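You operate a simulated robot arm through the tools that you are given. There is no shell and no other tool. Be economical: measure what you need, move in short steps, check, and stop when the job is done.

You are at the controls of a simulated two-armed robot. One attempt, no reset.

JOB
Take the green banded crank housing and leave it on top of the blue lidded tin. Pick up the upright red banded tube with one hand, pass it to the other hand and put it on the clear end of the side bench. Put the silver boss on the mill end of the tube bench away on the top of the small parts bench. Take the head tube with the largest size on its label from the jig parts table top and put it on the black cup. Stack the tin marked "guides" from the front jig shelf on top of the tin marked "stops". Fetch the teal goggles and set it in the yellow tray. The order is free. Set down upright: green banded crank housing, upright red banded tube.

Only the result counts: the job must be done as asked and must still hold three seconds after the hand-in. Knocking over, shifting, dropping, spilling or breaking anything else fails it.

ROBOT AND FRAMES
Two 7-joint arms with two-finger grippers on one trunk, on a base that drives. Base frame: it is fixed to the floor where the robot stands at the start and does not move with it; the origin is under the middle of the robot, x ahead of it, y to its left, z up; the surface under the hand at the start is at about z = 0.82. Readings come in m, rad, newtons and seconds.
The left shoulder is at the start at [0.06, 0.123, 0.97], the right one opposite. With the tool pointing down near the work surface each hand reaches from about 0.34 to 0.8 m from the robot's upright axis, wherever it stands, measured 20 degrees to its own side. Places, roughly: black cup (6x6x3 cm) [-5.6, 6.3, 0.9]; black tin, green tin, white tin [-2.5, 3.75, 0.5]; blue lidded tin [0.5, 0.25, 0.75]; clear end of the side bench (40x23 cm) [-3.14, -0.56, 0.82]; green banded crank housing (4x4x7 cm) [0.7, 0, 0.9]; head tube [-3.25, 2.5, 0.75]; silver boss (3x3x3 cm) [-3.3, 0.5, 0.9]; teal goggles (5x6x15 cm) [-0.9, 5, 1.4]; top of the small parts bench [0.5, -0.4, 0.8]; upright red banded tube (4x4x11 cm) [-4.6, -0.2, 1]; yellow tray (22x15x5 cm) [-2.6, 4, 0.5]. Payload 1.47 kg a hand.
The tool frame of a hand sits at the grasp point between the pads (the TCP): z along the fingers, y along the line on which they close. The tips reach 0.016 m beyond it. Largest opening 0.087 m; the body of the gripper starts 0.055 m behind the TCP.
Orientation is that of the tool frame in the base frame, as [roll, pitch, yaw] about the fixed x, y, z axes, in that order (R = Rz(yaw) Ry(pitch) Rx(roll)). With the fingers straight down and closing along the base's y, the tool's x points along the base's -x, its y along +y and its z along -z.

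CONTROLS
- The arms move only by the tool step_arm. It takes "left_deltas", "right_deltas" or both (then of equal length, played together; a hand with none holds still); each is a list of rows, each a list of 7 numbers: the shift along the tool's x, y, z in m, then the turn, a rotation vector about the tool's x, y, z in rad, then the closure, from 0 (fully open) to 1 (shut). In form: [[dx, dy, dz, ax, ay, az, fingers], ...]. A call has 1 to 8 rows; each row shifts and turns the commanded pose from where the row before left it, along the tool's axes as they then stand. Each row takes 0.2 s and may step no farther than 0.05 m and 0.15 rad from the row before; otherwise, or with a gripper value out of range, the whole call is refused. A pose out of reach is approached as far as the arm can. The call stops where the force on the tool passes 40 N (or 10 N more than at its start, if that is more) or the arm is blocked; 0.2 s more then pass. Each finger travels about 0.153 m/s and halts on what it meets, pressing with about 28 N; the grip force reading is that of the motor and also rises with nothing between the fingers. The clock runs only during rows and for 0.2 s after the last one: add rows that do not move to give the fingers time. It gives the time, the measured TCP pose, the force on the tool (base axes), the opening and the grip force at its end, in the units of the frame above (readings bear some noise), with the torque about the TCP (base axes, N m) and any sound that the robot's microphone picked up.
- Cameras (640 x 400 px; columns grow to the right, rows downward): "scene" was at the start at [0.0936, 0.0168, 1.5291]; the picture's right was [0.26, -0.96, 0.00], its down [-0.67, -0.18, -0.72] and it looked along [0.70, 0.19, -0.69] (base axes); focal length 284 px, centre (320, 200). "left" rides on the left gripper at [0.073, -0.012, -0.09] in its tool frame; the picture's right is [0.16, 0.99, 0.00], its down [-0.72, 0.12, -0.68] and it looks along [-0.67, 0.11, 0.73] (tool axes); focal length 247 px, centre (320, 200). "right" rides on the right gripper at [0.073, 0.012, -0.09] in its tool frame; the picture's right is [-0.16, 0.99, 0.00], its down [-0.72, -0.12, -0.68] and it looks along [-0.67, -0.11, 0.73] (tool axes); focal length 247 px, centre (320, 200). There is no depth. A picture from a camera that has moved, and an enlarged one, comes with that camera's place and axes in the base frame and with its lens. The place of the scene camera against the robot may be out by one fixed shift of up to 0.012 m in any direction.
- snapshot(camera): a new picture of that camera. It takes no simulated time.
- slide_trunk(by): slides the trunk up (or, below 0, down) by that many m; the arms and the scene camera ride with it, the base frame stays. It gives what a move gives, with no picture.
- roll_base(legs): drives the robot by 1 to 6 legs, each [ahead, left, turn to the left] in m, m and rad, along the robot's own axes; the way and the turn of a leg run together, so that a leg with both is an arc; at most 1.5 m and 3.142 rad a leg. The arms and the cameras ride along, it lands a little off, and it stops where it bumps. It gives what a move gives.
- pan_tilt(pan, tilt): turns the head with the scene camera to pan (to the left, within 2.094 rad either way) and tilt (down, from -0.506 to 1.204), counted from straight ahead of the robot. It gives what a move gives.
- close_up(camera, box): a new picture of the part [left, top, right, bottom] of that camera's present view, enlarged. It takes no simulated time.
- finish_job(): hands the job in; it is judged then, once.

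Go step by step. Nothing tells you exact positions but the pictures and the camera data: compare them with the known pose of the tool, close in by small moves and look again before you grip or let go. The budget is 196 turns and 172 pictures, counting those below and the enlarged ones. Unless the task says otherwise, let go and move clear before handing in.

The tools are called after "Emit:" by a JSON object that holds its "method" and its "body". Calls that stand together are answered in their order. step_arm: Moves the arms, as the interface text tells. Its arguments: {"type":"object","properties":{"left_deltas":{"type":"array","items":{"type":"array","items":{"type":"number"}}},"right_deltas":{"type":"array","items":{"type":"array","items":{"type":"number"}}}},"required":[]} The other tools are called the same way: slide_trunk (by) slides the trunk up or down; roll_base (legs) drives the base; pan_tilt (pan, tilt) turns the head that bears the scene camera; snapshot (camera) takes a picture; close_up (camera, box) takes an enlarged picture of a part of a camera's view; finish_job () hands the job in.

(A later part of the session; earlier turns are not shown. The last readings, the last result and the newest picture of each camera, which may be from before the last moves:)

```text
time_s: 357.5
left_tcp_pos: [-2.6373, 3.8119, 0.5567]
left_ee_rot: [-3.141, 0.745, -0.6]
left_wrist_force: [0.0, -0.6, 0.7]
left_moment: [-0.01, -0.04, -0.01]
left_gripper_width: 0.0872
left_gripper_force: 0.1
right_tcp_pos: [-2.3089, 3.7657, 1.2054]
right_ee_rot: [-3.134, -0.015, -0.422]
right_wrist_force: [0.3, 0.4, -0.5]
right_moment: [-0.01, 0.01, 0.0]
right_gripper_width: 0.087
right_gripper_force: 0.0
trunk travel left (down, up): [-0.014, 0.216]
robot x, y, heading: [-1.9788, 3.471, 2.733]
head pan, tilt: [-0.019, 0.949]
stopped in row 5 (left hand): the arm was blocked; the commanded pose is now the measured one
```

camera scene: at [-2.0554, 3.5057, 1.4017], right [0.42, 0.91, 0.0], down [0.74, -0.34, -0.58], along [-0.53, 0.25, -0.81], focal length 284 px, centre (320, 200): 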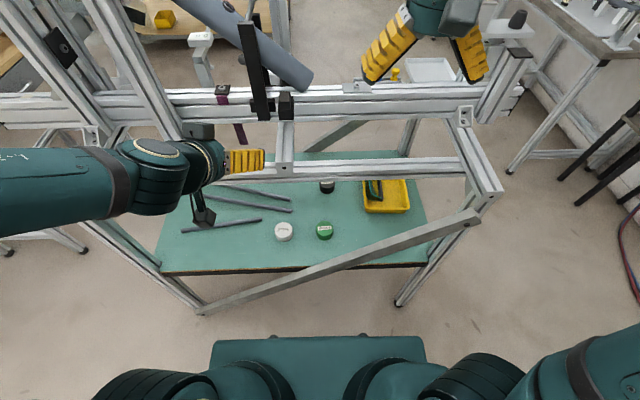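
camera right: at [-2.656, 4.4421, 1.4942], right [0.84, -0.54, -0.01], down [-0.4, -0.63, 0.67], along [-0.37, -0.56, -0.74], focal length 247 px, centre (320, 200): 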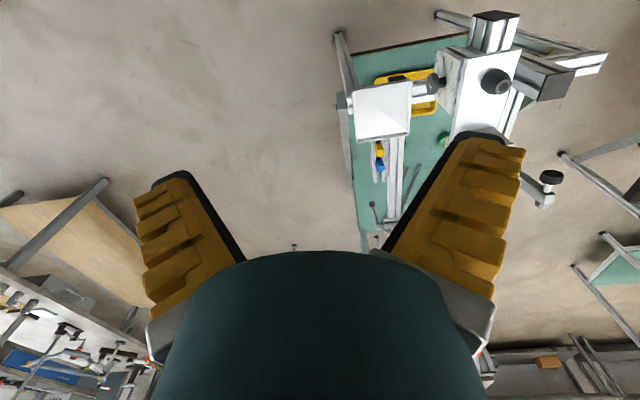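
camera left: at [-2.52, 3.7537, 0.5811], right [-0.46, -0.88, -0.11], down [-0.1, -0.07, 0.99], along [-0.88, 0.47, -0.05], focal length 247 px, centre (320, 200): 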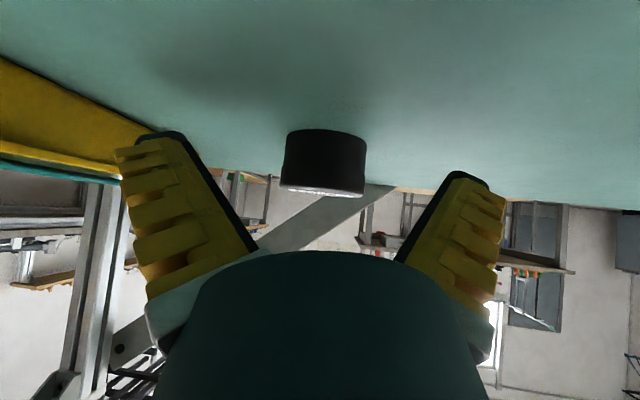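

The arm is blocked by the rail, but the hand is low and nearly around the tin. Try closing here.

Emit:
{"method": "step_arm", "body": {"left_deltas": [[0, 0, 0, 0, 0, 0, 0.4], [0, 0, 0, 0, 0, 0, 0.8], [0, 0, 0, 0, 0, 0, 1], [0, 0, 0, 0, 0, 0, 1]]}}

Emit:
{"method": "snapshot", "body": {"camera": "left"}}

```text
time_s: 358.5
left_tcp_pos: [-2.6374, 3.8133, 0.558]
left_ee_rot: [-3.138, 0.748, -0.597]
left_wrist_force: [0.4, -1.2, -0.2]
left_moment: [0.02, 0.03, 0.0]
left_gripper_width: 0.0
left_gripper_force: 28.7
right_tcp_pos: [-2.3082, 3.7635, 1.2059]
right_ee_rot: [-3.134, -0.015, -0.422]
right_wrist_force: [-0.1, -0.7, 0.0]
right_moment: [0.03, -0.03, 0.01]
right_gripper_width: 0.0869
right_gripper_force: 0.1
trunk travel left (down, up): [-0.014, 0.216]
robot x, y, heading: [-1.9827, 3.4717, 2.727]
head pan, tilt: [-0.019, 0.949]
```

```text
13 pictures are left
camera left: at [-2.5357, 3.7579, 0.5741], right [-0.46, -0.88, -0.11], down [-0.12, -0.06, 0.99], along [-0.88, 0.47, -0.08], focal length 247 px, centre (320, 200)
```

left: 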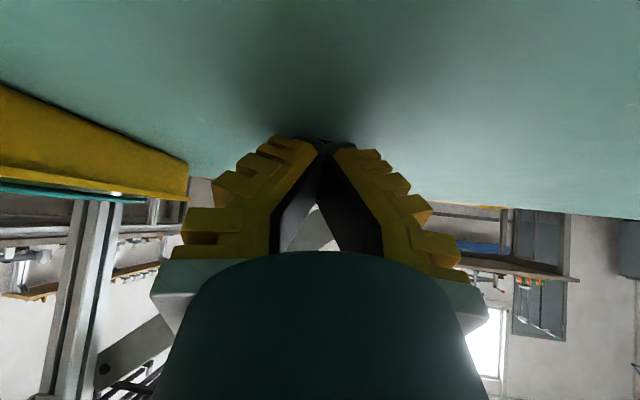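

The tin slipped forward out of reach from this side. I'll withdraw and go around to the other side of the jig, where it is close to the edge.

Emit:
{"method": "step_arm", "body": {"left_deltas": [[0.004, 0, -0.012, 0, 0, 0, 1], [-0.004, 0, -0.02, 0, 0, 0, 1], [-0.004, 0, -0.03, 0, 0, 0, 1], [0, 0, -0.04, 0, 0, 0, 1], [0, 0, -0.045, 0, 0, 0, 1], [0, 0, -0.045, 0, 0, 0, 1], [0, 0, -0.045, 0, 0, 0, 0.5], [0, 0, -0.045, 0, 0, 0, 0]]}}

```text
time_s: 360.2
left_tcp_pos: [-2.5028, 3.7131, 0.7228]
left_ee_rot: [3.134, 0.71, -0.59]
left_wrist_force: [-18.4, 15.3, -59.3]
left_moment: [-0.23, -1.42, -0.49]
left_gripper_width: 0.0871
left_gripper_force: 0.1
right_tcp_pos: [-2.3105, 3.7655, 1.205]
right_ee_rot: [-3.136, -0.017, -0.423]
right_wrist_force: [0.7, -0.2, 1.5]
right_moment: [0.1, 0.11, 0.01]
right_gripper_width: 0.0869
right_gripper_force: 0.0
trunk travel left (down, up): [-0.014, 0.216]
robot x, y, heading: [-1.9828, 3.4722, 2.726]
head pan, tilt: [-0.019, 0.949]
stopped in row 8 (left hand): the force on the tool passed its limit at 162 N (the readings are from after the stop); the commanded pose is now the measured one
```

The wrist box met the rail's underside. Lower slightly, then come out horizontally.

Emit:
{"method": "step_arm", "body": {"left_deltas": [[0.0131, 0, 0.0152, 0, 0, 0, 0], [0.0131, 0, 0.0152, 0, 0, 0, 0], [0.019, 0, -0.0163, 0, 0, 0, 0], [0.0303, 0, -0.0261, 0, 0, 0, 0], [0.0303, 0, -0.0261, 0, 0, 0, 0], [0.0303, 0, -0.0261, 0, 0, 0, 0], [0, 0, 0, 0, 0, 0, 0]]}}

```text
time_s: 361.8
left_tcp_pos: [-2.3826, 3.6339, 0.6889]
left_ee_rot: [3.139, 0.727, -0.59]
left_wrist_force: [-1.0, -0.4, 0.1]
left_moment: [-0.04, 0.03, 0.01]
left_gripper_width: 0.0868
left_gripper_force: 0.0
right_tcp_pos: [-2.3103, 3.7649, 1.2055]
right_ee_rot: [-3.136, -0.017, -0.423]
right_wrist_force: [0.1, 0.3, -0.4]
right_moment: [-0.03, -0.04, 0.0]
right_gripper_width: 0.087
right_gripper_force: 0.1
trunk travel left (down, up): [-0.014, 0.216]
robot x, y, heading: [-1.9787, 3.475, 2.727]
head pan, tilt: [-0.019, 0.949]
```

Emit:
{"method": "step_arm", "body": {"left_deltas": [[-0.0319, 0.01, -0.0359, 0, 0, 0, 0], [-0.0319, 0.01, -0.0359, 0, 0, 0, 0], [-0.0319, 0.01, -0.0359, 0, 0, 0, 0], [-0.0319, 0.01, -0.0359, 0, 0, 0, 0], [-0.0319, 0.01, -0.0359, 0, 0, 0, 0], [-0.0319, 0.01, -0.0359, 0, 0, 0, 0], [-0.0319, 0.01, -0.0359, 0, 0, 0, 0], [0, 0.01, 0, 0, 0, 0, 0]]}}

Emit:
{"method": "snapshot", "body": {"camera": "scene"}}

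```text
time_s: 363.6
left_tcp_pos: [-2.4269, 3.57, 1.0249]
left_ee_rot: [3.14, 0.726, -0.592]
left_wrist_force: [-0.3, 0.1, -1.0]
left_moment: [0.01, -0.02, -0.02]
left_gripper_width: 0.0869
left_gripper_force: 0.1
right_tcp_pos: [-2.3116, 3.7647, 1.2045]
right_ee_rot: [-3.135, -0.016, -0.423]
right_wrist_force: [0.6, 1.0, -0.2]
right_moment: [0.0, 0.01, -0.01]
right_gripper_width: 0.0871
right_gripper_force: 0.0
trunk travel left (down, up): [-0.014, 0.216]
robot x, y, heading: [-1.9828, 3.4753, 2.731]
head pan, tilt: [-0.019, 0.949]
```

```text
12 pictures are left
camera scene: at [-2.0541, 3.5032, 1.4032], right [0.42, 0.91, 0.0], down [0.74, -0.34, -0.58], along [-0.53, 0.24, -0.81], focal length 284 px, centre (320, 200)
```

scene: 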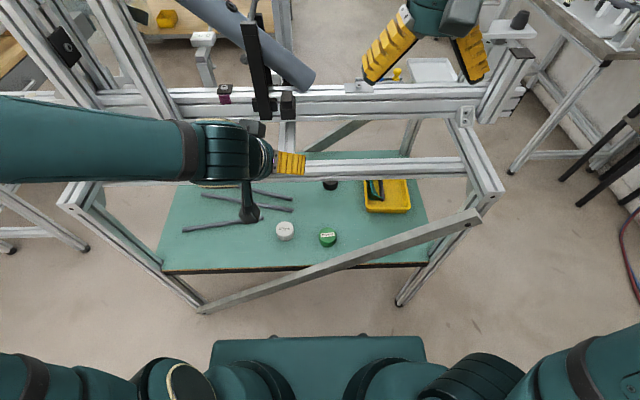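

The green tin got nudged about 3 cm while withdrawing. I'll put it back: steepen the hand and come down on it from the front.

Emit:
{"method": "step_arm", "body": {"left_deltas": [[0, 0, 0, 0, 0.128, 0, 0], [0, 0, 0, 0, 0.127, 0, 0], [0, 0, 0, 0, 0, 0, 0]]}}

Emit:
{"method": "step_arm", "body": {"left_deltas": [[0.0155, -0.0131, 0.0374, 0, 0, 0, 0], [0.0155, -0.0131, 0.0374, 0, 0, 0, 0], [0.0155, -0.0131, 0.0374, 0, 0, 0, 0], [0.0155, -0.0131, 0.0374, 0, 0, 0, 0], [0.0155, -0.0131, 0.0374, 0, 0, 0, 0], [0.0155, -0.0131, 0.0374, 0, 0, 0, 0], [0.0155, -0.0131, 0.0374, 0, 0, 0, 0], [0.0155, -0.0131, 0.0374, 0, 0, 0, 0]]}}

Emit:
{"method": "snapshot", "body": {"camera": "left"}}

```text
time_s: 364.4
left_tcp_pos: [-2.4256, 3.569, 1.0255]
left_ee_rot: [3.136, 0.47, -0.589]
left_wrist_force: [-0.6, -0.6, 0.4]
left_moment: [0.02, 0.0, -0.01]
left_gripper_width: 0.0871
left_gripper_force: 0.0
right_tcp_pos: [-2.3112, 3.7648, 1.2059]
right_ee_rot: [-3.137, -0.017, -0.421]
right_wrist_force: [0.2, -0.2, -0.3]
right_moment: [0.0, 0.0, 0.01]
right_gripper_width: 0.087
right_gripper_force: 0.0
trunk travel left (down, up): [-0.014, 0.216]
robot x, y, heading: [-1.9833, 3.4744, 2.729]
head pan, tilt: [-0.019, 0.949]
```

```text
time_s: 366.2
left_tcp_pos: [-2.3913, 3.6687, 0.7014]
left_ee_rot: [3.139, 0.472, -0.59]
left_wrist_force: [-0.4, 0.2, -0.2]
left_moment: [-0.01, -0.02, -0.01]
left_gripper_width: 0.0869
left_gripper_force: 0.1
right_tcp_pos: [-2.3115, 3.7654, 1.2045]
right_ee_rot: [-3.136, -0.016, -0.422]
right_wrist_force: [-0.5, -0.1, 1.0]
right_moment: [0.0, -0.01, 0.0]
right_gripper_width: 0.087
right_gripper_force: 0.0
trunk travel left (down, up): [-0.014, 0.216]
robot x, y, heading: [-1.9839, 3.4732, 2.728]
head pan, tilt: [-0.019, 0.949]
```

```text
11 pictures are left
camera left: at [-2.2964, 3.6199, 0.7486], right [-0.43, -0.9, -0.07], down [-0.34, 0.09, 0.94], along [-0.84, 0.43, -0.35], focal length 247 px, centre (320, 200)
```

left: 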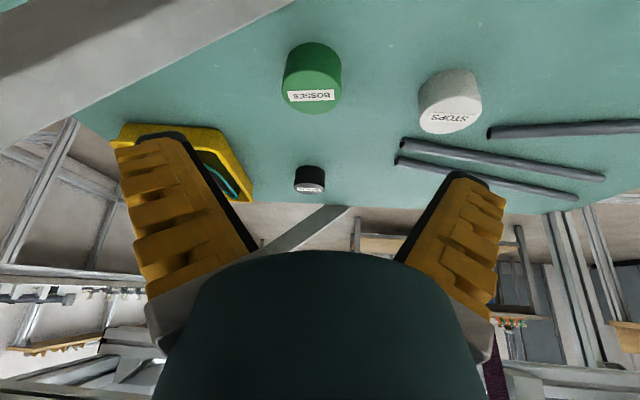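

Now I see all three tins clearly; the green one is about 2.6 cm off. Grip it, shift it back, and release.

Emit:
{"method": "step_arm", "body": {"left_deltas": [[-0.0016, -0.001, 0.039, 0, 0, 0, 0], [-0.0016, -0.001, 0.039, 0, 0, 0, 0], [-0.0016, -0.001, 0.039, 0, 0, 0, 0], [-0.0015, -0.001, 0.034, 0, 0, 0, 0], [0, 0, 0, 0, 0, 0, 0.4], [0, 0, 0, 0, 0, 0, 0.8], [0, 0, 0, 0, 0, 0, 1], [0, 0, 0, 0, 0, 0, 1]]}}

```text
time_s: 368.0
left_tcp_pos: [-2.4494, 3.7132, 0.5705]
left_ee_rot: [3.138, 0.474, -0.59]
left_wrist_force: [2.7, -3.5, 15.1]
left_moment: [0.08, 0.18, 0.06]
left_gripper_width: 0.0433
left_gripper_force: 27.9
right_tcp_pos: [-2.3098, 3.7636, 1.2059]
right_ee_rot: [-3.135, -0.015, -0.422]
right_wrist_force: [-1.2, -0.6, 0.8]
right_moment: [0.01, 0.01, -0.03]
right_gripper_width: 0.087
right_gripper_force: 0.1
trunk travel left (down, up): [-0.014, 0.216]
robot x, y, heading: [-1.9834, 3.4706, 2.735]
head pan, tilt: [-0.019, 0.949]
```

Emit:
{"method": "step_arm", "body": {"left_deltas": [[-0.0023, 0, -0.0045, 0, 0, 0, 1], [-0.0118, 0.0035, 0.006, 0, 0, 0, 1], [-0.0118, 0.0035, 0.006, 0, 0, 0, 1], [0.0018, 0, 0.0036, 0, 0, 0, 1], [0, 0, 0, 0, 0, 0, 0.5], [0, 0, 0, 0, 0, 0, 0], [0, 0, 0, 0, 0, 0, 0], [0, 0, -0.03, 0, 0, 0, 0]]}}

```text
time_s: 369.8
left_tcp_pos: [-2.4649, 3.7169, 0.5989]
left_ee_rot: [3.138, 0.471, -0.589]
left_wrist_force: [0.6, 0.0, 1.4]
left_moment: [-0.03, -0.03, -0.02]
left_gripper_width: 0.0873
left_gripper_force: 0.1
right_tcp_pos: [-2.3104, 3.7649, 1.2054]
right_ee_rot: [-3.137, -0.016, -0.423]
right_wrist_force: [0.8, 0.4, 0.2]
right_moment: [-0.02, -0.02, -0.03]
right_gripper_width: 0.087
right_gripper_force: 0.0
trunk travel left (down, up): [-0.014, 0.216]
robot x, y, heading: [-1.981, 3.4769, 2.727]
head pan, tilt: [-0.019, 0.949]
```

Green tin restored. To avoid the elbow problem, I'll raise the hand and shift the robot 0.2 m to its right so the left arm reaches the black tin straight ahead.

Emit:
{"method": "step_arm", "body": {"left_deltas": [[0, 0, -0.045, 0, 0, 0, 0], [0, 0, -0.045, 0, 0, 0, 0], [0, 0, -0.045, 0, 0, 0, 0], [-0.005, 0, -0.045, 0, 0, 0, 0], [-0.02, 0, -0.04, 0, 0, 0, 0], [-0.02, 0, -0.04, 0, 0, 0, 0], [-0.02, 0, -0.04, 0, 0, 0, 0], [-0.02, 0, -0.04, 0, 0, 0, 0]]}}

Emit:
{"method": "roll_base", "body": {"legs": [[0, -0.2, 0]]}}

```text
time_s: 371.6
left_tcp_pos: [-2.399, 3.6718, 0.9391]
left_ee_rot: [3.138, 0.472, -0.591]
left_wrist_force: [-0.7, -0.4, -0.6]
left_moment: [-0.01, 0.05, 0.01]
left_gripper_width: 0.0871
left_gripper_force: 0.0
right_tcp_pos: [-2.3091, 3.7656, 1.2054]
right_ee_rot: [-3.137, -0.017, -0.424]
right_wrist_force: [0.1, 0.6, 0.2]
right_moment: [0.0, 0.01, 0.01]
right_gripper_width: 0.0872
right_gripper_force: 0.1
trunk travel left (down, up): [-0.014, 0.216]
robot x, y, heading: [-1.9823, 3.4735, 2.73]
head pan, tilt: [-0.019, 0.949]
```

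```text
time_s: 374.0
left_tcp_pos: [-2.319, 3.8526, 0.9399]
left_ee_rot: [3.138, 0.472, -0.59]
left_wrist_force: [0.0, -0.4, 0.1]
left_moment: [-0.06, 0.02, 0.01]
left_gripper_width: 0.0868
left_gripper_force: 0.0
right_tcp_pos: [-2.2301, 3.947, 1.2039]
right_ee_rot: [-3.137, -0.016, -0.421]
right_wrist_force: [-0.4, 0.5, 0.0]
right_moment: [-0.03, 0.0, -0.01]
right_gripper_width: 0.0875
right_gripper_force: 0.0
trunk travel left (down, up): [-0.014, 0.216]
robot x, y, heading: [-1.9001, 3.6542, 2.73]
head pan, tilt: [-0.019, 0.949]
```

I'll use the right hand instead, with its wrist flipped (camera on top) so it can go in flat under the rail from the right. First try the wrist rotation.

Emit:
{"method": "step_arm", "body": {"right_deltas": [[0, 0, 0, 0, 0, 0.149, 0], [0, 0, 0, 0, 0, 0.149, 0], [0, 0, 0, 0, 0, 0.149, 0], [0, 0, 0, 0, 0, 0.149, 0], [0, 0, 0, 0, 0, 0.149, 0], [0, 0, 0, 0, 0, 0.149, 0], [0, 0, 0, 0, 0, 0.149, 0], [0, 0, 0, 0, 0, 0.149, 0]]}}

Emit:
{"method": "step_arm", "body": {"right_deltas": [[0, 0, 0, 0, 0, 0.149, 0], [0, 0, 0, 0, 0, 0.149, 0], [0, 0, 0, 0, 0, 0.149, 0], [0, 0, 0, 0, 0, 0.149, 0], [0, 0, 0, 0, 0, 0.149, 0], [0, 0, 0, 0, 0, 0.149, 0], [0, 0, 0, 0, 0, 0.149, 0], [0, 0, 0, 0, 0, 0.149, 0]]}}

Emit:
{"method": "step_arm", "body": {"right_deltas": [[0, 0, 0, 0, 0, 0.149, 0], [0, 0, 0, 0, 0, 0.149, 0], [0, 0, 0, 0, 0, 0, 0]]}}

```text
time_s: 375.8
left_tcp_pos: [-2.3196, 3.8535, 0.9388]
left_ee_rot: [3.139, 0.472, -0.591]
left_wrist_force: [-0.5, -0.4, 0.6]
left_moment: [-0.03, 0.02, -0.01]
left_gripper_width: 0.087
left_gripper_force: 0.0
right_tcp_pos: [-2.2305, 3.9476, 1.205]
right_ee_rot: [-3.124, 0.001, -1.617]
right_wrist_force: [-0.1, 0.0, 0.4]
right_moment: [0.01, -0.01, 0.01]
right_gripper_width: 0.0871
right_gripper_force: 0.1
trunk travel left (down, up): [-0.014, 0.216]
robot x, y, heading: [-1.9023, 3.6545, 2.729]
head pan, tilt: [-0.019, 0.949]
```

```text
time_s: 377.6
left_tcp_pos: [-2.3197, 3.8541, 0.9393]
left_ee_rot: [3.138, 0.471, -0.59]
left_wrist_force: [0.0, -0.3, -0.3]
left_moment: [0.0, -0.02, 0.02]
left_gripper_width: 0.0872
left_gripper_force: 0.0
right_tcp_pos: [-2.2307, 3.9478, 1.2052]
right_ee_rot: [-3.135, 0.015, -2.81]
right_wrist_force: [-0.1, -0.4, 0.5]
right_moment: [0.01, 0.02, 0.0]
right_gripper_width: 0.0871
right_gripper_force: 0.0
trunk travel left (down, up): [-0.014, 0.216]
robot x, y, heading: [-1.9003, 3.6581, 2.724]
head pan, tilt: [-0.019, 0.949]
```

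```text
time_s: 378.4
left_tcp_pos: [-2.3184, 3.8524, 0.9412]
left_ee_rot: [3.139, 0.473, -0.59]
left_wrist_force: [0.0, 0.4, 0.6]
left_moment: [0.01, 0.03, 0.0]
left_gripper_width: 0.0869
left_gripper_force: 0.1
right_tcp_pos: [-2.2349, 3.9454, 1.1935]
right_ee_rot: [-3.125, 0.047, -3.027]
right_wrist_force: [0.7, 0.7, 0.2]
right_moment: [0.01, 0.03, 0.03]
right_gripper_width: 0.0869
right_gripper_force: 0.0
right hand out of reach, approached as far as the arm can: row 2
trunk travel left (down, up): [-0.014, 0.216]
robot x, y, heading: [-1.9061, 3.6574, 2.732]
head pan, tilt: [-0.019, 0.949]
```

The flip works. Move the left hand away to the left and pitch the right hand forward.

Emit:
{"method": "step_arm", "body": {"left_deltas": [[0, 0.045, 0, 0, 0, 0, 0], [0, 0.045, 0, 0, 0, 0, 0], [-0.01, 0.045, -0.02, 0, 0, 0, 0], [-0.01, 0.045, -0.02, 0, 0, 0, 0], [-0.01, 0.045, -0.02, 0, 0, 0, 0], [-0.01, 0.03, -0.02, 0, 0, 0, 0], [0, 0, 0, 0, 0, 0, 0], [0, 0, 0, 0, 0, 0, 0]], "right_deltas": [[0, 0, 0, 0, 0, 0, 0], [0, 0, 0, 0, 0, 0, 0], [0, 0, 0, 0, 0.14, 0, 0], [0, 0, 0, 0, 0.14, 0, 0], [0, 0, 0, 0, 0.14, 0, 0], [0, 0, 0, 0, 0.14, 0, 0], [0, 0, 0, 0, 0.14, 0, 0], [0, 0, 0, 0, 0.14, 0, 0]]}}

Emit:
{"method": "step_arm", "body": {"right_deltas": [[0, 0, 0, 0, 0.14, 0, 0], [0, 0, 0, 0, 0.14, 0, 0], [0, 0, 0, 0, 0, 0, 0]]}}

```text
refused: row 3 steps farther than a row can; nothing moved
```

```text
time_s: 379.2
left_tcp_pos: [-2.3191, 3.8535, 0.9405]
left_ee_rot: [3.137, 0.47, -0.591]
left_wrist_force: [-0.7, -0.3, 0.3]
left_moment: [0.01, 0.0, 0.0]
left_gripper_width: 0.087
left_gripper_force: 0.1
right_tcp_pos: [-2.2389, 3.9427, 1.1911]
right_ee_rot: [-3.124, -0.171, -3.026]
right_wrist_force: [-0.7, 0.7, -0.3]
right_moment: [-0.02, 0.01, -0.05]
right_gripper_width: 0.087
right_gripper_force: 0.1
right hand out of reach, approached as far as the arm can: row 2
trunk travel left (down, up): [-0.014, 0.216]
robot x, y, heading: [-1.9027, 3.6553, 2.731]
head pan, tilt: [-0.019, 0.949]
```

Emit:
{"method": "step_arm", "body": {"left_deltas": [[0, 0.04, 0, 0, 0, 0, 0], [0, 0.04, 0, 0, 0, 0, 0], [0, 0.04, -0.02, 0, 0, 0, 0], [0, 0.04, -0.02, 0, 0, 0, 0], [0, 0.04, -0.02, 0, 0, 0, 0], [0, 0.04, -0.02, 0, 0, 0, 0], [0, 0, 0, 0, 0, 0, 0], [0, 0, 0, 0, 0, 0, 0]], "right_deltas": [[0, 0, 0, 0, 0, 0, 0], [0, 0, 0, 0, 0, 0, 0], [0.01, 0, 0.02, 0, 0.13, 0, 0], [0.01, 0, 0.02, 0, 0.13, 0, 0], [0.01, 0, 0.02, 0, 0.13, 0, 0], [0.005, 0, 0.02, 0, 0.13, 0, 0], [0, 0, 0.02, 0, 0.13, 0, 0], [0, 0, 0.02, 0, 0.13, 0, 0]]}}

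```text
time_s: 381.0
left_tcp_pos: [-2.4226, 3.6342, 1.0119]
left_ee_rot: [3.139, 0.471, -0.589]
left_wrist_force: [-0.5, 0.0, -0.3]
left_moment: [-0.04, 0.0, 0.02]
left_gripper_width: 0.0869
left_gripper_force: 0.1
right_tcp_pos: [-2.3258, 3.9335, 1.0983]
right_ee_rot: [-3.111, -0.952, -3.049]
right_wrist_force: [-0.6, 0.0, 0.8]
right_moment: [-0.04, -0.01, 0.04]
right_gripper_width: 0.087
right_gripper_force: 0.1
trunk travel left (down, up): [-0.014, 0.216]
robot x, y, heading: [-1.9019, 3.6553, 2.735]
head pan, tilt: [-0.019, 0.949]
```

The right wrist is now flat and flipped. I'll turn its heading to about 10° left, move the left hand further aside, and bring the right hand to a start point in front of the rail.

Emit:
{"method": "step_arm", "body": {"right_deltas": [[0, 0, 0, -0.0933, 0, 0.0521, 0], [0, 0, 0, -0.0933, 0, 0.0521, 0], [0, 0, 0, -0.0933, 0, 0.0521, 0], [0, 0, 0, 0, 0, 0, 0]], "left_deltas": [[0, 0.04, -0.02, 0, 0, 0, 0], [0, 0.04, -0.02, 0, 0, 0, 0], [0, 0.04, -0.02, 0, 0, 0, 0], [0, 0.03, -0.02, 0, 0, 0, 0]]}}

Emit:
{"method": "step_arm", "body": {"right_deltas": [[-0.0343, -0.0224, 0.015, 0, 0, 0, 0], [-0.0343, -0.0224, 0.015, 0, 0, 0, 0], [-0.0343, -0.0224, 0.015, 0, 0, 0, 0], [-0.0343, -0.0224, 0.015, 0, 0, 0, 0], [-0.0343, -0.0224, 0.015, 0, 0, 0, 0], [-0.0343, -0.0224, 0.015, 0, 0, 0, 0], [-0.0343, -0.0224, 0.015, 0, 0, 0, 0], [-0.0343, -0.0224, 0.015, 0, 0, 0, 0]]}}

Emit:
{"method": "snapshot", "body": {"camera": "right"}}

```text
time_s: 382.0
left_tcp_pos: [-2.4758, 3.4886, 1.0828]
left_ee_rot: [3.139, 0.47, -0.59]
left_wrist_force: [0.1, 0.4, 0.0]
left_moment: [0.01, -0.01, 0.0]
left_gripper_width: 0.087
left_gripper_force: 0.0
right_tcp_pos: [-2.326, 3.9333, 1.099]
right_ee_rot: [3.111, -0.952, 2.966]
right_wrist_force: [-0.1, 1.0, 0.1]
right_moment: [0.01, 0.01, -0.01]
right_gripper_width: 0.0867
right_gripper_force: 0.1
trunk travel left (down, up): [-0.014, 0.216]
robot x, y, heading: [-1.9025, 3.6551, 2.729]
head pan, tilt: [-0.019, 0.949]
```

```text
time_s: 383.8
left_tcp_pos: [-2.4764, 3.4883, 1.0823]
left_ee_rot: [3.138, 0.472, -0.59]
left_wrist_force: [0.4, 0.0, -0.3]
left_moment: [-0.03, 0.0, -0.01]
left_gripper_width: 0.0869
left_gripper_force: 0.0
right_tcp_pos: [-2.3003, 3.751, 0.8016]
right_ee_rot: [3.11, -0.951, 2.966]
right_wrist_force: [-1.1, 0.0, 0.5]
right_moment: [0.03, 0.0, -0.02]
right_gripper_width: 0.0868
right_gripper_force: 0.1
trunk travel left (down, up): [-0.014, 0.216]
robot x, y, heading: [-1.9038, 3.662, 2.736]
head pan, tilt: [-0.019, 0.949]
```

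```text
10 pictures are left
camera right: at [-2.2694, 3.7539, 0.9134], right [0.29, 0.95, -0.11], down [0.93, -0.3, -0.2], along [-0.22, -0.05, -0.97], focal length 247 px, centre (320, 200)
```

right: 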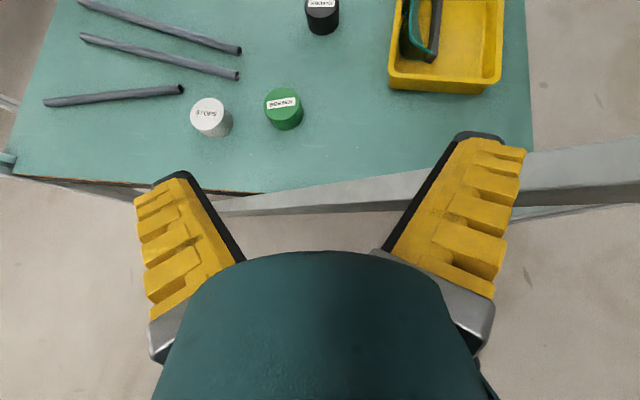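

From here I can see all three tins clearly. I'll dip under the rail, then move flat toward the black tin.

Emit:
{"method": "step_arm", "body": {"right_deltas": [[-0.0051, 0.0022, 0.0407, 0, 0, 0, 0], [-0.0051, 0.0022, 0.0407, 0, 0, 0, 0], [-0.0051, 0.0022, 0.0407, 0, 0, 0, 0], [-0.0051, 0.0022, 0.0407, 0, 0, 0, 0], [-0.0051, 0.0022, 0.0407, 0, 0, 0, 0], [-0.0051, 0.0022, 0.0407, 0, 0, 0, 0], [0, 0, 0, 0, 0, 0, 0]]}}

Emit:
{"method": "step_arm", "body": {"right_deltas": [[0.0206, 0, 0.0375, 0, 0, 0, 0], [0.0206, 0, 0.0375, 0, 0, 0, 0], [0.0206, 0, 0.0375, 0, 0, 0, 0], [0, 0, 0, 0, 0, 0, 0]]}}

Emit:
{"method": "snapshot", "body": {"camera": "right"}}

```text
time_s: 385.4
left_tcp_pos: [-2.4762, 3.4885, 1.0826]
left_ee_rot: [3.139, 0.472, -0.589]
left_wrist_force: [-0.3, -0.4, 0.2]
left_moment: [-0.03, 0.01, -0.01]
left_gripper_width: 0.087
left_gripper_force: 0.1
right_tcp_pos: [-2.476, 3.8008, 0.6366]
right_ee_rot: [3.109, -0.951, 2.966]
right_wrist_force: [0.5, 0.1, 0.8]
right_moment: [0.01, 0.0, 0.02]
right_gripper_width: 0.0869
right_gripper_force: 0.1
trunk travel left (down, up): [-0.014, 0.216]
robot x, y, heading: [-1.9039, 3.6528, 2.73]
head pan, tilt: [-0.019, 0.949]
```

```text
time_s: 386.4
left_tcp_pos: [-2.4716, 3.4791, 1.0844]
left_ee_rot: [-3.141, 0.479, -0.587]
left_wrist_force: [-0.7, 0.0, 0.2]
left_moment: [0.0, -0.03, 0.02]
left_gripper_width: 0.0871
left_gripper_force: 0.0
right_tcp_pos: [-2.6037, 3.8248, 0.6427]
right_ee_rot: [3.08, -0.977, 2.996]
right_wrist_force: [0.8, 0.8, 0.3]
right_moment: [0.0, -0.03, 0.0]
right_gripper_width: 0.087
right_gripper_force: 0.1
trunk travel left (down, up): [-0.014, 0.216]
robot x, y, heading: [-1.9011, 3.6501, 2.731]
head pan, tilt: [-0.019, 0.949]
```

```text
9 pictures are left
camera right: at [-2.5705, 3.8252, 0.7531], right [0.28, 0.96, -0.1], down [0.93, -0.29, -0.22], along [-0.24, -0.03, -0.97], focal length 247 px, centre (320, 200)
```

right: 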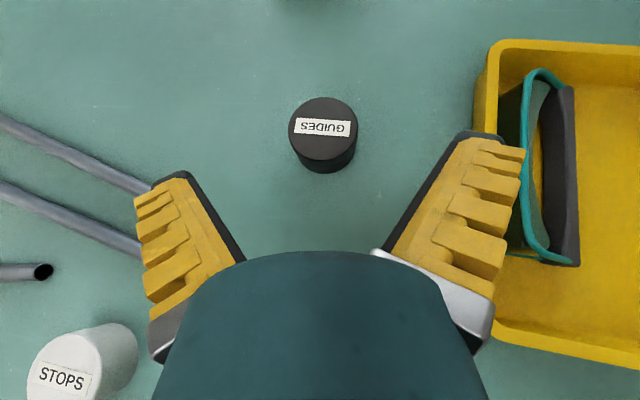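

"GUIDES" confirmed on the black tin, about 6 cm ahead. Lower and advance over it.

Emit:
{"method": "step_arm", "body": {"right_deltas": [[-0.0166, 0.001, 0.0112, 0, 0, 0, 0], [-0.0012, 0.001, 0.025, 0, 0, 0, 0], [-0.0012, 0, 0.025, 0, 0, 0, 0], [-0.0012, 0, 0.025, 0, 0, 0, 0], [-0.0091, 0, 0.0062, 0, 0, 0, 0], [0, 0, 0, 0, 0, 0, 0]]}}

```text
time_s: 387.8
left_tcp_pos: [-2.4749, 3.4879, 1.0813]
left_ee_rot: [3.137, 0.472, -0.59]
left_wrist_force: [-0.2, 0.5, -1.0]
left_moment: [0.01, 0.01, 0.02]
left_gripper_width: 0.0869
left_gripper_force: 0.1
right_tcp_pos: [-2.6449, 3.8408, 0.5516]
right_ee_rot: [3.111, -0.942, 2.967]
right_wrist_force: [0.8, 0.3, 0.3]
right_moment: [-0.02, 0.0, 0.0]
right_gripper_width: 0.0868
right_gripper_force: 0.0
right hand out of reach, approached as far as the arm can: row 4, 5
trunk travel left (down, up): [-0.014, 0.216]
robot x, y, heading: [-1.9014, 3.6569, 2.728]
head pan, tilt: [-0.019, 0.949]
```

Just short of reach; I'll roll the base 2 cm forward and then close.

Emit:
{"method": "roll_base", "body": {"legs": [[0.022, 0.005, 0]]}}

Emit:
{"method": "step_arm", "body": {"right_deltas": [[0, 0, 0, 0, 0, 0, 0.4], [0, 0, 0, 0, 0, 0, 0.8], [0, 0, 0, 0, 0, 0, 1], [0, 0, 0, 0, 0, 0, 1]]}}

```text
time_s: 388.6
left_tcp_pos: [-2.5, 3.4934, 1.0826]
left_ee_rot: [3.139, 0.47, -0.589]
left_wrist_force: [-0.9, 0.0, -0.3]
left_moment: [0.0, -0.05, 0.0]
left_gripper_width: 0.087
left_gripper_force: 0.0
right_tcp_pos: [-2.6679, 3.8454, 0.5499]
right_ee_rot: [3.106, -0.944, 2.972]
right_wrist_force: [0.0, -0.9, 0.0]
right_moment: [0.0, 0.0, 0.02]
right_gripper_width: 0.0869
right_gripper_force: 0.1
trunk travel left (down, up): [-0.014, 0.216]
robot x, y, heading: [-1.9253, 3.6589, 2.728]
head pan, tilt: [-0.019, 0.949]
```

```text
time_s: 389.6
left_tcp_pos: [-2.4983, 3.4919, 1.0827]
left_ee_rot: [3.137, 0.472, -0.59]
left_wrist_force: [-0.2, 0.3, -0.4]
left_moment: [0.02, -0.01, -0.01]
left_gripper_width: 0.0869
left_gripper_force: 0.1
right_tcp_pos: [-2.6657, 3.8458, 0.551]
right_ee_rot: [3.109, -0.946, 2.971]
right_wrist_force: [0.1, -0.5, 3.4]
right_moment: [-0.1, 0.06, 0.02]
right_gripper_width: 0.0538
right_gripper_force: 28.1
trunk travel left (down, up): [-0.014, 0.216]
robot x, y, heading: [-1.9229, 3.6623, 2.731]
head pan, tilt: [-0.019, 0.949]
```

The GUIDES tin is firmly gripped. Lift slightly and pull it back out from under the rail.

Emit:
{"method": "step_arm", "body": {"right_deltas": [[0.0081, 0, -0.0059, 0, 0, 0, 1], [-0.003, 0, -0.0348, 0, 0, 0, 1], [-0.003, 0, -0.0348, 0, 0, 0, 1], [-0.003, 0, -0.0348, 0, 0, 0, 1], [-0.0185, 0, -0.0282, 0, 0, 0, 1], [-0.0185, 0, -0.0282, 0, 0, 0, 1], [-0.0185, 0, -0.0282, 0, 0, 0, 1], [-0.012, 0, -0.026, 0, 0, 0, 1]]}}

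```text
time_s: 391.4
left_tcp_pos: [-2.4933, 3.4775, 1.0813]
left_ee_rot: [-3.139, 0.479, -0.574]
left_wrist_force: [-0.5, -0.8, -0.2]
left_moment: [0.06, -0.02, -0.05]
left_gripper_width: 0.0871
left_gripper_force: 0.2
right_tcp_pos: [-2.4796, 3.7269, 0.6749]
right_ee_rot: [3.016, -1.044, -3.089]
right_wrist_force: [-0.1, -0.2, -2.2]
right_moment: [0.01, 0.02, 0.0]
right_gripper_width: 0.0529
right_gripper_force: 27.5
trunk travel left (down, up): [-0.014, 0.216]
robot x, y, heading: [-1.9281, 3.6601, 2.739]
head pan, tilt: [-0.019, 0.949]
stopped in row 8 (right hand): the arm was blocked; the commanded pose is now the measured one
```

The arm met something while withdrawing. Look before continuing.

Emit:
{"method": "snapshot", "body": {"camera": "scene"}}

```text
8 pictures are left
camera scene: at [-1.9926, 3.6761, 1.4021], right [0.41, 0.91, 0.01], down [0.74, -0.33, -0.59], along [-0.53, 0.25, -0.81], focal length 284 px, centre (320, 200)
```

scene: 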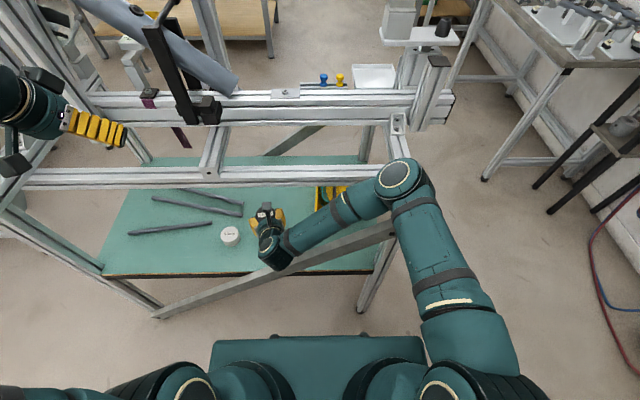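

The right elbow is against the jig's end frame, but the tin hangs freely. Driving the base 0.136 m left brings the tin right over the STOPS tin.

Emit:
{"method": "roll_base", "body": {"legs": [[0, 0.136, 0]]}}

Emit:
{"method": "close_up", "body": {"camera": "right", "box": [160, 0, 480, 270]}}

```text
time_s: 393.3
left_tcp_pos: [-2.5527, 3.3633, 1.0828]
left_ee_rot: [3.138, 0.47, -0.585]
left_wrist_force: [-0.1, 0.6, -0.3]
left_moment: [0.01, 0.02, 0.0]
left_gripper_width: 0.0868
left_gripper_force: 0.1
right_tcp_pos: [-2.5316, 3.6141, 0.6664]
right_ee_rot: [3.045, -1.029, -3.125]
right_wrist_force: [0.3, 0.9, -1.8]
right_moment: [-0.03, -0.02, 0.02]
right_gripper_width: 0.0526
right_gripper_force: 27.8
trunk travel left (down, up): [-0.014, 0.216]
robot x, y, heading: [-1.9791, 3.5356, 2.73]
head pan, tilt: [-0.019, 0.949]
```

```text
1.48 times, centred on (320, 135) of right
camera zoom: at [-2.4929, 3.6176, 0.775], right [0.15, 0.99, -0.09], down [0.95, -0.17, -0.28], along [-0.29, -0.04, -0.96], focal length 366 px, centre (320, 296)
```

zoom: 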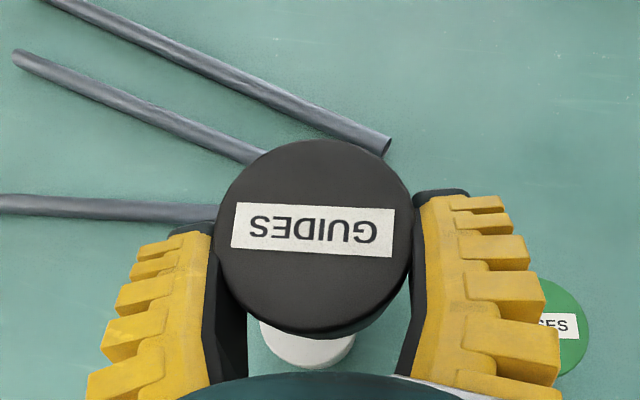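

Nicely aligned; it only needs 1.4 cm left and a small tilt correction. Then lower gently.

Emit:
{"method": "step_arm", "body": {"right_deltas": [[0, -0.014, 0, 0.064, -0.083, 0, 1], [0, 0, 0, 0, 0, 0, 1], [-0.0203, 0, 0.0146, 0, 0, 0, 1], [-0.0162, 0, 0.0117, 0, 0, 0, 1], [0, 0, 0, 0, 0, 0, 1]]}}

Emit:
{"method": "close_up", "body": {"camera": "right", "box": [160, 0, 480, 270]}}

```text
time_s: 394.5
left_tcp_pos: [-2.552, 3.3646, 1.0827]
left_ee_rot: [3.137, 0.471, -0.585]
left_wrist_force: [0.3, 0.3, -0.1]
left_moment: [-0.01, 0.0, -0.01]
left_gripper_width: 0.0868
left_gripper_force: 0.0
right_tcp_pos: [-2.532, 3.6019, 0.62]
right_ee_rot: [3.116, -0.947, -3.134]
right_wrist_force: [0.5, 0.2, -1.1]
right_moment: [0.02, -0.03, -0.03]
right_gripper_width: 0.0527
right_gripper_force: 27.0
trunk travel left (down, up): [-0.014, 0.216]
robot x, y, heading: [-1.9782, 3.5384, 2.733]
head pan, tilt: [-0.019, 0.949]
```

```text
1.48 times, centred on (320, 135) of right
camera zoom: at [-2.5029, 3.6107, 0.7317], right [0.11, 0.99, -0.11], down [0.97, -0.13, -0.19], along [-0.2, -0.09, -0.98], focal length 366 px, centre (320, 296)
```

zoom: 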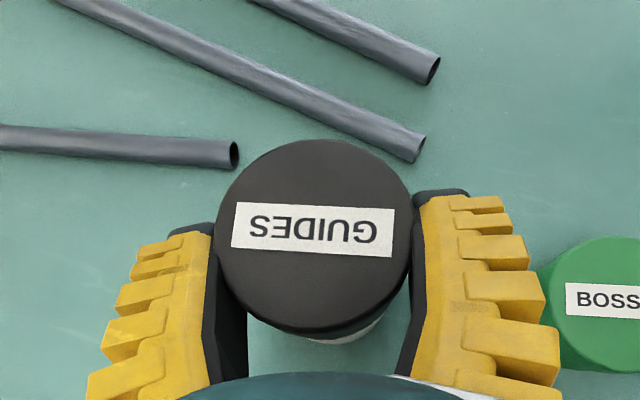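

Almost concentric. Lower to contact.

Emit:
{"method": "step_arm", "body": {"right_deltas": [[-0.0105, 0.004, 0.0076, 0, 0, 0, 1], [-0.0041, 0, 0.0029, 0, 0, 0, 1], [-0.0041, 0, 0.0029, 0, 0, 0, 1], [0, 0, 0, 0, 0, 0, 1]]}}

Emit:
{"method": "step_arm", "body": {"right_deltas": [[-0.0033, 0, 0.0023, 0, 0, 0, 1], [0, 0, 0, 0, 0, 0, 1]]}}

```text
time_s: 395.5
left_tcp_pos: [-2.5525, 3.3641, 1.0816]
left_ee_rot: [3.139, 0.471, -0.585]
left_wrist_force: [-1.0, -0.1, 0.3]
left_moment: [0.05, -0.01, -0.04]
left_gripper_width: 0.0869
left_gripper_force: 0.0
right_tcp_pos: [-2.5336, 3.6054, 0.5973]
right_ee_rot: [3.116, -0.945, -3.135]
right_wrist_force: [0.2, 0.6, -0.8]
right_moment: [-0.05, -0.01, -0.01]
right_gripper_width: 0.0527
right_gripper_force: 28.2
trunk travel left (down, up): [-0.014, 0.216]
robot x, y, heading: [-1.9805, 3.534, 2.733]
head pan, tilt: [-0.019, 0.949]
```

```text
time_s: 396.1
left_tcp_pos: [-2.5521, 3.3634, 1.0816]
left_ee_rot: [3.138, 0.471, -0.583]
left_wrist_force: [0.5, -0.5, -0.2]
left_moment: [-0.01, 0.0, -0.07]
left_gripper_width: 0.087
left_gripper_force: 0.1
right_tcp_pos: [-2.5326, 3.6066, 0.5929]
right_ee_rot: [3.116, -0.947, -3.136]
right_wrist_force: [-0.2, 0.2, -1.9]
right_moment: [0.01, -0.01, 0.04]
right_gripper_width: 0.0528
right_gripper_force: 28.0
trunk travel left (down, up): [-0.014, 0.216]
robot x, y, heading: [-1.9838, 3.5338, 2.736]
head pan, tilt: [-0.019, 0.949]
```

Emit:
{"method": "step_arm", "body": {"right_deltas": [[-0.0033, 0, 0.0023, 0, 0, 0, 1], [0, 0, 0, 0, 0, 0, 1]]}}

Emit:
{"method": "step_arm", "body": {"right_deltas": [[-0.0033, 0, 0.0023, 0, 0, 0, 1], [0, 0, 0, 0, 0, 0, 1]]}}

```text
time_s: 396.7
left_tcp_pos: [-2.553, 3.3649, 1.0833]
left_ee_rot: [3.137, 0.472, -0.586]
left_wrist_force: [0.1, 0.6, 0.0]
left_moment: [-0.01, -0.01, 0.02]
left_gripper_width: 0.0869
left_gripper_force: 0.1
right_tcp_pos: [-2.5317, 3.6059, 0.5885]
right_ee_rot: [3.114, -0.945, -3.133]
right_wrist_force: [-0.1, -0.4, -2.3]
right_moment: [0.01, 0.0, 0.01]
right_gripper_width: 0.0526
right_gripper_force: 27.9
trunk travel left (down, up): [-0.014, 0.216]
robot x, y, heading: [-1.9791, 3.5358, 2.731]
head pan, tilt: [-0.019, 0.949]
```

```text
time_s: 397.3
left_tcp_pos: [-2.5511, 3.3645, 1.0842]
left_ee_rot: [3.137, 0.47, -0.584]
left_wrist_force: [-0.4, -0.4, 0.0]
left_moment: [-0.01, -0.04, -0.01]
left_gripper_width: 0.0867
left_gripper_force: 0.0
right_tcp_pos: [-2.5329, 3.6057, 0.5887]
right_ee_rot: [3.117, -0.951, -3.134]
right_wrist_force: [-1.0, -0.1, 21.6]
right_moment: [0.01, -0.04, -0.05]
right_gripper_width: 0.0541
right_gripper_force: 27.4
trunk travel left (down, up): [-0.014, 0.216]
robot x, y, heading: [-1.9774, 3.5355, 2.736]
head pan, tilt: [-0.019, 0.949]
```

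Contact made. Release and withdraw along the hand's axis.

Emit:
{"method": "step_arm", "body": {"right_deltas": [[0.0016, 0, -0.0012, 0, 0, 0, 1], [0, 0, 0, 0, 0, 0, 0.5], [0, 0, 0, 0, 0, 0, 0], [0, 0, 0, 0, 0, 0, 0], [0, 0, -0.02, 0, 0, 0, 0], [0, 0, -0.04, 0, 0, 0, 0], [0, 0, -0.03, 0, 0, 0, 0]]}}

Emit:
{"method": "snapshot", "body": {"camera": "right"}}

```text
time_s: 398.9
left_tcp_pos: [-2.5516, 3.3636, 1.0826]
left_ee_rot: [3.14, 0.472, -0.583]
left_wrist_force: [-0.2, -0.5, -0.2]
left_moment: [-0.02, 0.03, 0.02]
left_gripper_width: 0.0869
left_gripper_force: 0.0
right_tcp_pos: [-2.459, 3.6035, 0.6404]
right_ee_rot: [3.116, -0.945, -3.134]
right_wrist_force: [0.5, 0.4, -1.1]
right_moment: [0.01, -0.05, 0.0]
right_gripper_width: 0.087
right_gripper_force: 0.1
trunk travel left (down, up): [-0.014, 0.216]
robot x, y, heading: [-1.9847, 3.5344, 2.736]
head pan, tilt: [-0.019, 0.949]
```

```text
5 pictures are left
camera right: at [-2.4292, 3.6136, 0.7515], right [0.11, 0.99, -0.11], down [0.97, -0.13, -0.19], along [-0.2, -0.09, -0.98], focal length 247 px, centre (320, 200)
```

right: 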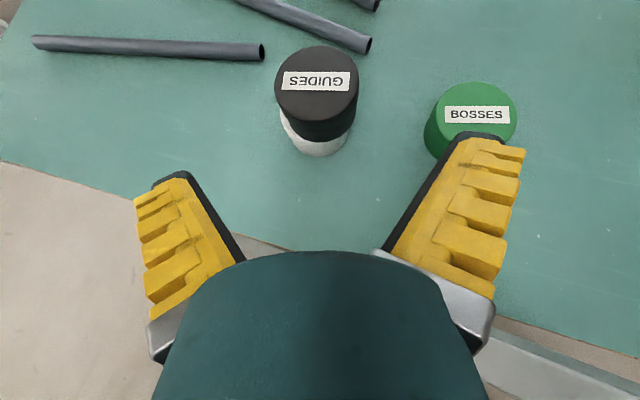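

GUIDES now sits on STOPS. With few pictures left, I'll withdraw upward, raise the trunk, and take one wide look toward the head-tube table.

Emit:
{"method": "step_arm", "body": {"right_deltas": [[-0.0234, 0, -0.0324, 0, 0, 0, 0], [0.02, 0, -0.04, 0, 0, 0, 0], [0.0365, 0, -0.0263, 0, 0, 0, 0], [0.0365, 0, -0.0263, 0, 0, 0, 0], [0.0365, 0, -0.0263, 0, 0, 0, 0], [0.0365, 0, -0.0263, 0, 0, 0, 0]]}}

Emit:
{"method": "slide_trunk", "body": {"by": 0.21}}

Emit:
{"method": "pan_tilt", "body": {"pan": 1.08, "tilt": 0.45}}

Emit:
{"method": "close_up", "body": {"camera": "scene", "box": [120, 60, 520, 310]}}

```text
time_s: 400.3
left_tcp_pos: [-2.5524, 3.3657, 1.0827]
left_ee_rot: [3.137, 0.472, -0.585]
left_wrist_force: [-0.2, 0.3, 0.3]
left_moment: [-0.02, 0.01, 0.04]
left_gripper_width: 0.087
left_gripper_force: 0.1
right_tcp_pos: [-2.3989, 3.6019, 0.8588]
right_ee_rot: [3.115, -0.945, -3.136]
right_wrist_force: [-0.2, 0.0, -0.3]
right_moment: [-0.03, 0.02, 0.0]
right_gripper_width: 0.087
right_gripper_force: 0.1
trunk travel left (down, up): [-0.014, 0.216]
robot x, y, heading: [-1.9833, 3.5343, 2.737]
head pan, tilt: [-0.019, 0.949]
```

```text
time_s: 402.5
left_tcp_pos: [-2.5525, 3.3651, 1.2931]
left_ee_rot: [3.138, 0.471, -0.583]
left_wrist_force: [0.1, 0.4, 0.6]
left_moment: [0.01, -0.03, 0.03]
left_gripper_width: 0.087
left_gripper_force: 0.1
right_tcp_pos: [-2.3982, 3.5999, 1.0696]
right_ee_rot: [3.116, -0.942, -3.135]
right_wrist_force: [-0.9, 0.7, 0.1]
right_moment: [0.0, 0.0, 0.0]
right_gripper_width: 0.0869
right_gripper_force: 0.1
trunk travel left (down, up): [-0.224, 0.006]
robot x, y, heading: [-1.981, 3.5374, 2.736]
head pan, tilt: [-0.019, 0.949]
```

```text
time_s: 403.9
left_tcp_pos: [-2.5524, 3.3641, 1.293]
left_ee_rot: [3.138, 0.47, -0.583]
left_wrist_force: [0.2, 0.2, -0.6]
left_moment: [0.01, 0.03, 0.0]
left_gripper_width: 0.0871
left_gripper_force: 0.2
right_tcp_pos: [-2.3989, 3.5994, 1.0694]
right_ee_rot: [3.116, -0.947, -3.133]
right_wrist_force: [-0.2, -0.5, -0.5]
right_moment: [0.0, 0.0, 0.0]
right_gripper_width: 0.0868
right_gripper_force: 0.0
trunk travel left (down, up): [-0.224, 0.006]
robot x, y, heading: [-1.9774, 3.5385, 2.735]
head pan, tilt: [1.08, 0.45]
```

```text
1.60 times, centred on (320, 185) of scene
camera zoom: at [-2.0569, 3.4772, 1.6552], right [-0.62, 0.78, 0.0], down [0.34, 0.27, -0.9], along [-0.7, -0.56, -0.44], focal length 454 px, centre (320, 224)
```

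zoom: 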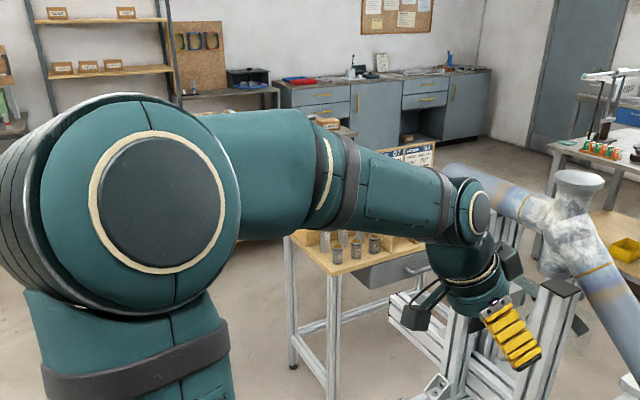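

The tubes stand near the table's near edge around [-3.3, 2.63]. I'll straighten both hands, then drive out of the gap toward it.

Emit:
{"method": "step_arm", "body": {"right_deltas": [[0.03, 0, -0.02, 0, -0.135, 0, 0], [0.02, 0, -0.02, 0, -0.135, 0, 0], [0.0, 0, -0.03, 0, -0.135, 0, 0], [0.0, 0, -0.03, 0, -0.135, 0, 0], [0, 0, -0.03, 0, -0.135, 0, 0], [0, 0, -0.02, 0, -0.135, 0, 0], [0, 0, 0, 0, -0.135, 0, 0], [0, 0, 0, 0, 0, 0, 0]], "left_deltas": [[0, 0, 0, 0, 0.118, 0, 0], [0, 0, 0, 0, 0.118, 0, 0], [0, 0, 0, 0, 0.118, 0, 0], [0, 0, 0, 0, 0.117, 0, 0], [0, 0, 0, 0, 0, -0.09, 0], [0, 0, 0, 0, 0, -0.087, 0], [0.02, 0, 0, 0, 0, 0, 0], [0, 0, 0, 0, 0, 0, 0]]}}

Emit:
{"method": "roll_base", "body": {"legs": [[0, 0.85, 0], [0.26, 0.05, 0], [0, 0.12, 0]]}}

```text
time_s: 405.6
left_tcp_pos: [-2.534, 3.357, 1.2917]
left_ee_rot: [3.139, -0.001, -0.405]
left_wrist_force: [0.8, -0.6, 0.5]
left_moment: [-0.02, -0.02, -0.03]
left_gripper_width: 0.0871
left_gripper_force: 0.1
right_tcp_pos: [-2.3475, 3.5962, 1.2301]
right_ee_rot: [3.128, 0.002, 3.127]
right_wrist_force: [0.1, 0.1, 0.4]
right_moment: [-0.03, -0.01, 0.0]
right_gripper_width: 0.0871
right_gripper_force: 0.0
trunk travel left (down, up): [-0.224, 0.006]
robot x, y, heading: [-1.9784, 3.536, 2.735]
head pan, tilt: [1.08, 0.45]
```

```text
time_s: 416.2
left_tcp_pos: [-3.1617, 2.5116, 1.2926]
left_ee_rot: [3.139, 0.0, -0.391]
left_wrist_force: [-1.4, 0.0, 0.3]
left_moment: [-0.01, 0.0, 0.01]
left_gripper_width: 0.0871
left_gripper_force: 0.1
right_tcp_pos: [-2.979, 2.7566, 1.2296]
right_ee_rot: [3.126, -0.001, -3.141]
right_wrist_force: [-0.1, 0.4, -0.1]
right_moment: [0.02, 0.02, 0.01]
right_gripper_width: 0.0872
right_gripper_force: 0.1
trunk travel left (down, up): [-0.224, 0.006]
robot x, y, heading: [-2.6088, 2.7007, 2.748]
head pan, tilt: [1.08, 0.45]
```

Emit:
{"method": "step_arm", "body": {"left_deltas": [[0, 0.04, 0, 0, 0, 0, 0], [0, 0.04, 0, 0, 0, 0, 0], [0, 0.04, 0, 0, 0, 0, 0], [0, 0.04, 0, 0, 0, 0, 0]]}}

Emit:
{"method": "pan_tilt", "body": {"pan": 0.42, "tilt": 0.82}}

Emit:
{"method": "close_up", "body": {"camera": "scene", "box": [180, 60, 460, 260]}}

```text
time_s: 417.2
left_tcp_pos: [-3.2245, 2.3633, 1.2942]
left_ee_rot: [3.141, 0.001, -0.392]
left_wrist_force: [-0.1, 0.0, 0.3]
left_moment: [-0.02, -0.02, 0.02]
left_gripper_width: 0.0869
left_gripper_force: 0.0
right_tcp_pos: [-2.9792, 2.7549, 1.2305]
right_ee_rot: [3.127, -0.001, -3.141]
right_wrist_force: [0.2, 0.0, -1.0]
right_moment: [0.03, 0.0, -0.02]
right_gripper_width: 0.0872
right_gripper_force: 0.0
trunk travel left (down, up): [-0.224, 0.006]
robot x, y, heading: [-2.6097, 2.7011, 2.749]
head pan, tilt: [1.08, 0.45]
```

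```text
time_s: 418.2
left_tcp_pos: [-3.224, 2.3656, 1.2946]
left_ee_rot: [3.138, 0.001, -0.39]
left_wrist_force: [0.9, 0.5, 0.4]
left_moment: [0.01, 0.02, 0.0]
left_gripper_width: 0.0868
left_gripper_force: 0.1
right_tcp_pos: [-2.9776, 2.7542, 1.2298]
right_ee_rot: [3.128, -0.003, 3.141]
right_wrist_force: [-0.3, 0.1, -0.8]
right_moment: [0.01, 0.03, 0.02]
right_gripper_width: 0.087
right_gripper_force: 0.0
trunk travel left (down, up): [-0.224, 0.006]
robot x, y, heading: [-2.6095, 2.7039, 2.751]
head pan, tilt: [0.421, 0.82]
```

```text
2.00 times, centred on (320, 160) of scene
camera zoom: at [-2.6949, 2.6967, 1.6232], right [-0.03, 1.0, 0.0], down [0.73, 0.02, -0.68], along [-0.68, -0.02, -0.73], focal length 567 px, centre (320, 280)
```

zoom: 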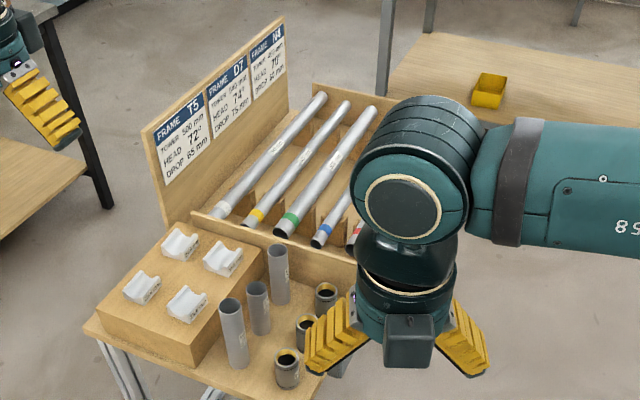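

Three plain head tubes stand there with printed labels. I'll spend one picture to read them.

Emit:
{"method": "close_up", "body": {"camera": "scene", "box": [260, 138, 316, 198]}}

```text
6.67 times, centred on (288, 168) of scene
camera zoom: at [-2.6949, 2.6967, 1.6232], right [-0.03, 1.0, 0.0], down [0.73, 0.02, -0.68], along [-0.68, -0.02, -0.73], focal length 1890 px, centre (533, 413)
```

zoom: 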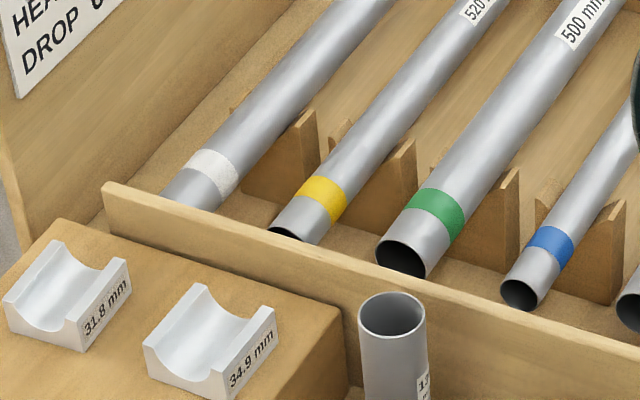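

My crop missed the labels, and I have 2 pictures left, so I'll rely on geometry: the nearest tube is clearly the longest (about 17 cm versus 14 and 13). I'll move the left hand above it.

Emit:
{"method": "step_arm", "body": {"left_deltas": [[-0.0242, -0.0328, 0, 0, 0, 0, 0], [-0.0242, -0.0328, 0, 0, 0, 0, 0], [-0.0242, -0.0328, 0, 0, 0, 0, 0], [-0.024, -0.0326, 0, 0, 0, 0, 0], [0, 0, 0.045, 0, 0, 0, 0], [0, 0, 0.045, 0, 0, 0, 0], [0, 0, 0.045, 0, 0, 0, 0], [0, 0, 0.045, 0, 0, 0, 0]]}}

Emit:
{"method": "close_up", "body": {"camera": "left", "box": [160, 0, 480, 260]}}

```text
time_s: 420.1
left_tcp_pos: [-3.2642, 2.5214, 1.1116]
left_ee_rot: [3.14, -0.001, -0.389]
left_wrist_force: [-0.4, 0.2, 1.0]
left_moment: [0.01, -0.01, -0.01]
left_gripper_width: 0.0872
left_gripper_force: 0.0
right_tcp_pos: [-2.9793, 2.7553, 1.2295]
right_ee_rot: [3.127, 0.001, -3.141]
right_wrist_force: [0.4, 0.3, 0.3]
right_moment: [0.01, 0.0, 0.02]
right_gripper_width: 0.087
right_gripper_force: 0.1
trunk travel left (down, up): [-0.224, 0.006]
robot x, y, heading: [-2.6123, 2.6991, 2.752]
head pan, tilt: [0.421, 0.82]
```

```text
1.54 times, centred on (320, 130) of left
camera zoom: at [-3.1915, 2.5053, 1.201], right [-0.23, -0.97, 0.0], down [-0.71, 0.17, 0.68], along [-0.66, 0.15, -0.73], focal length 380 px, centre (320, 308)
```

zoom: 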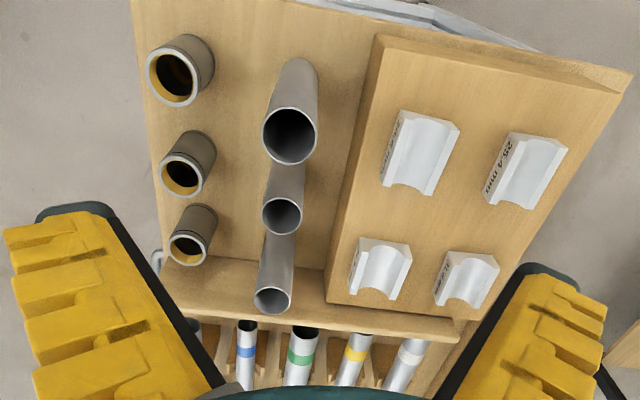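

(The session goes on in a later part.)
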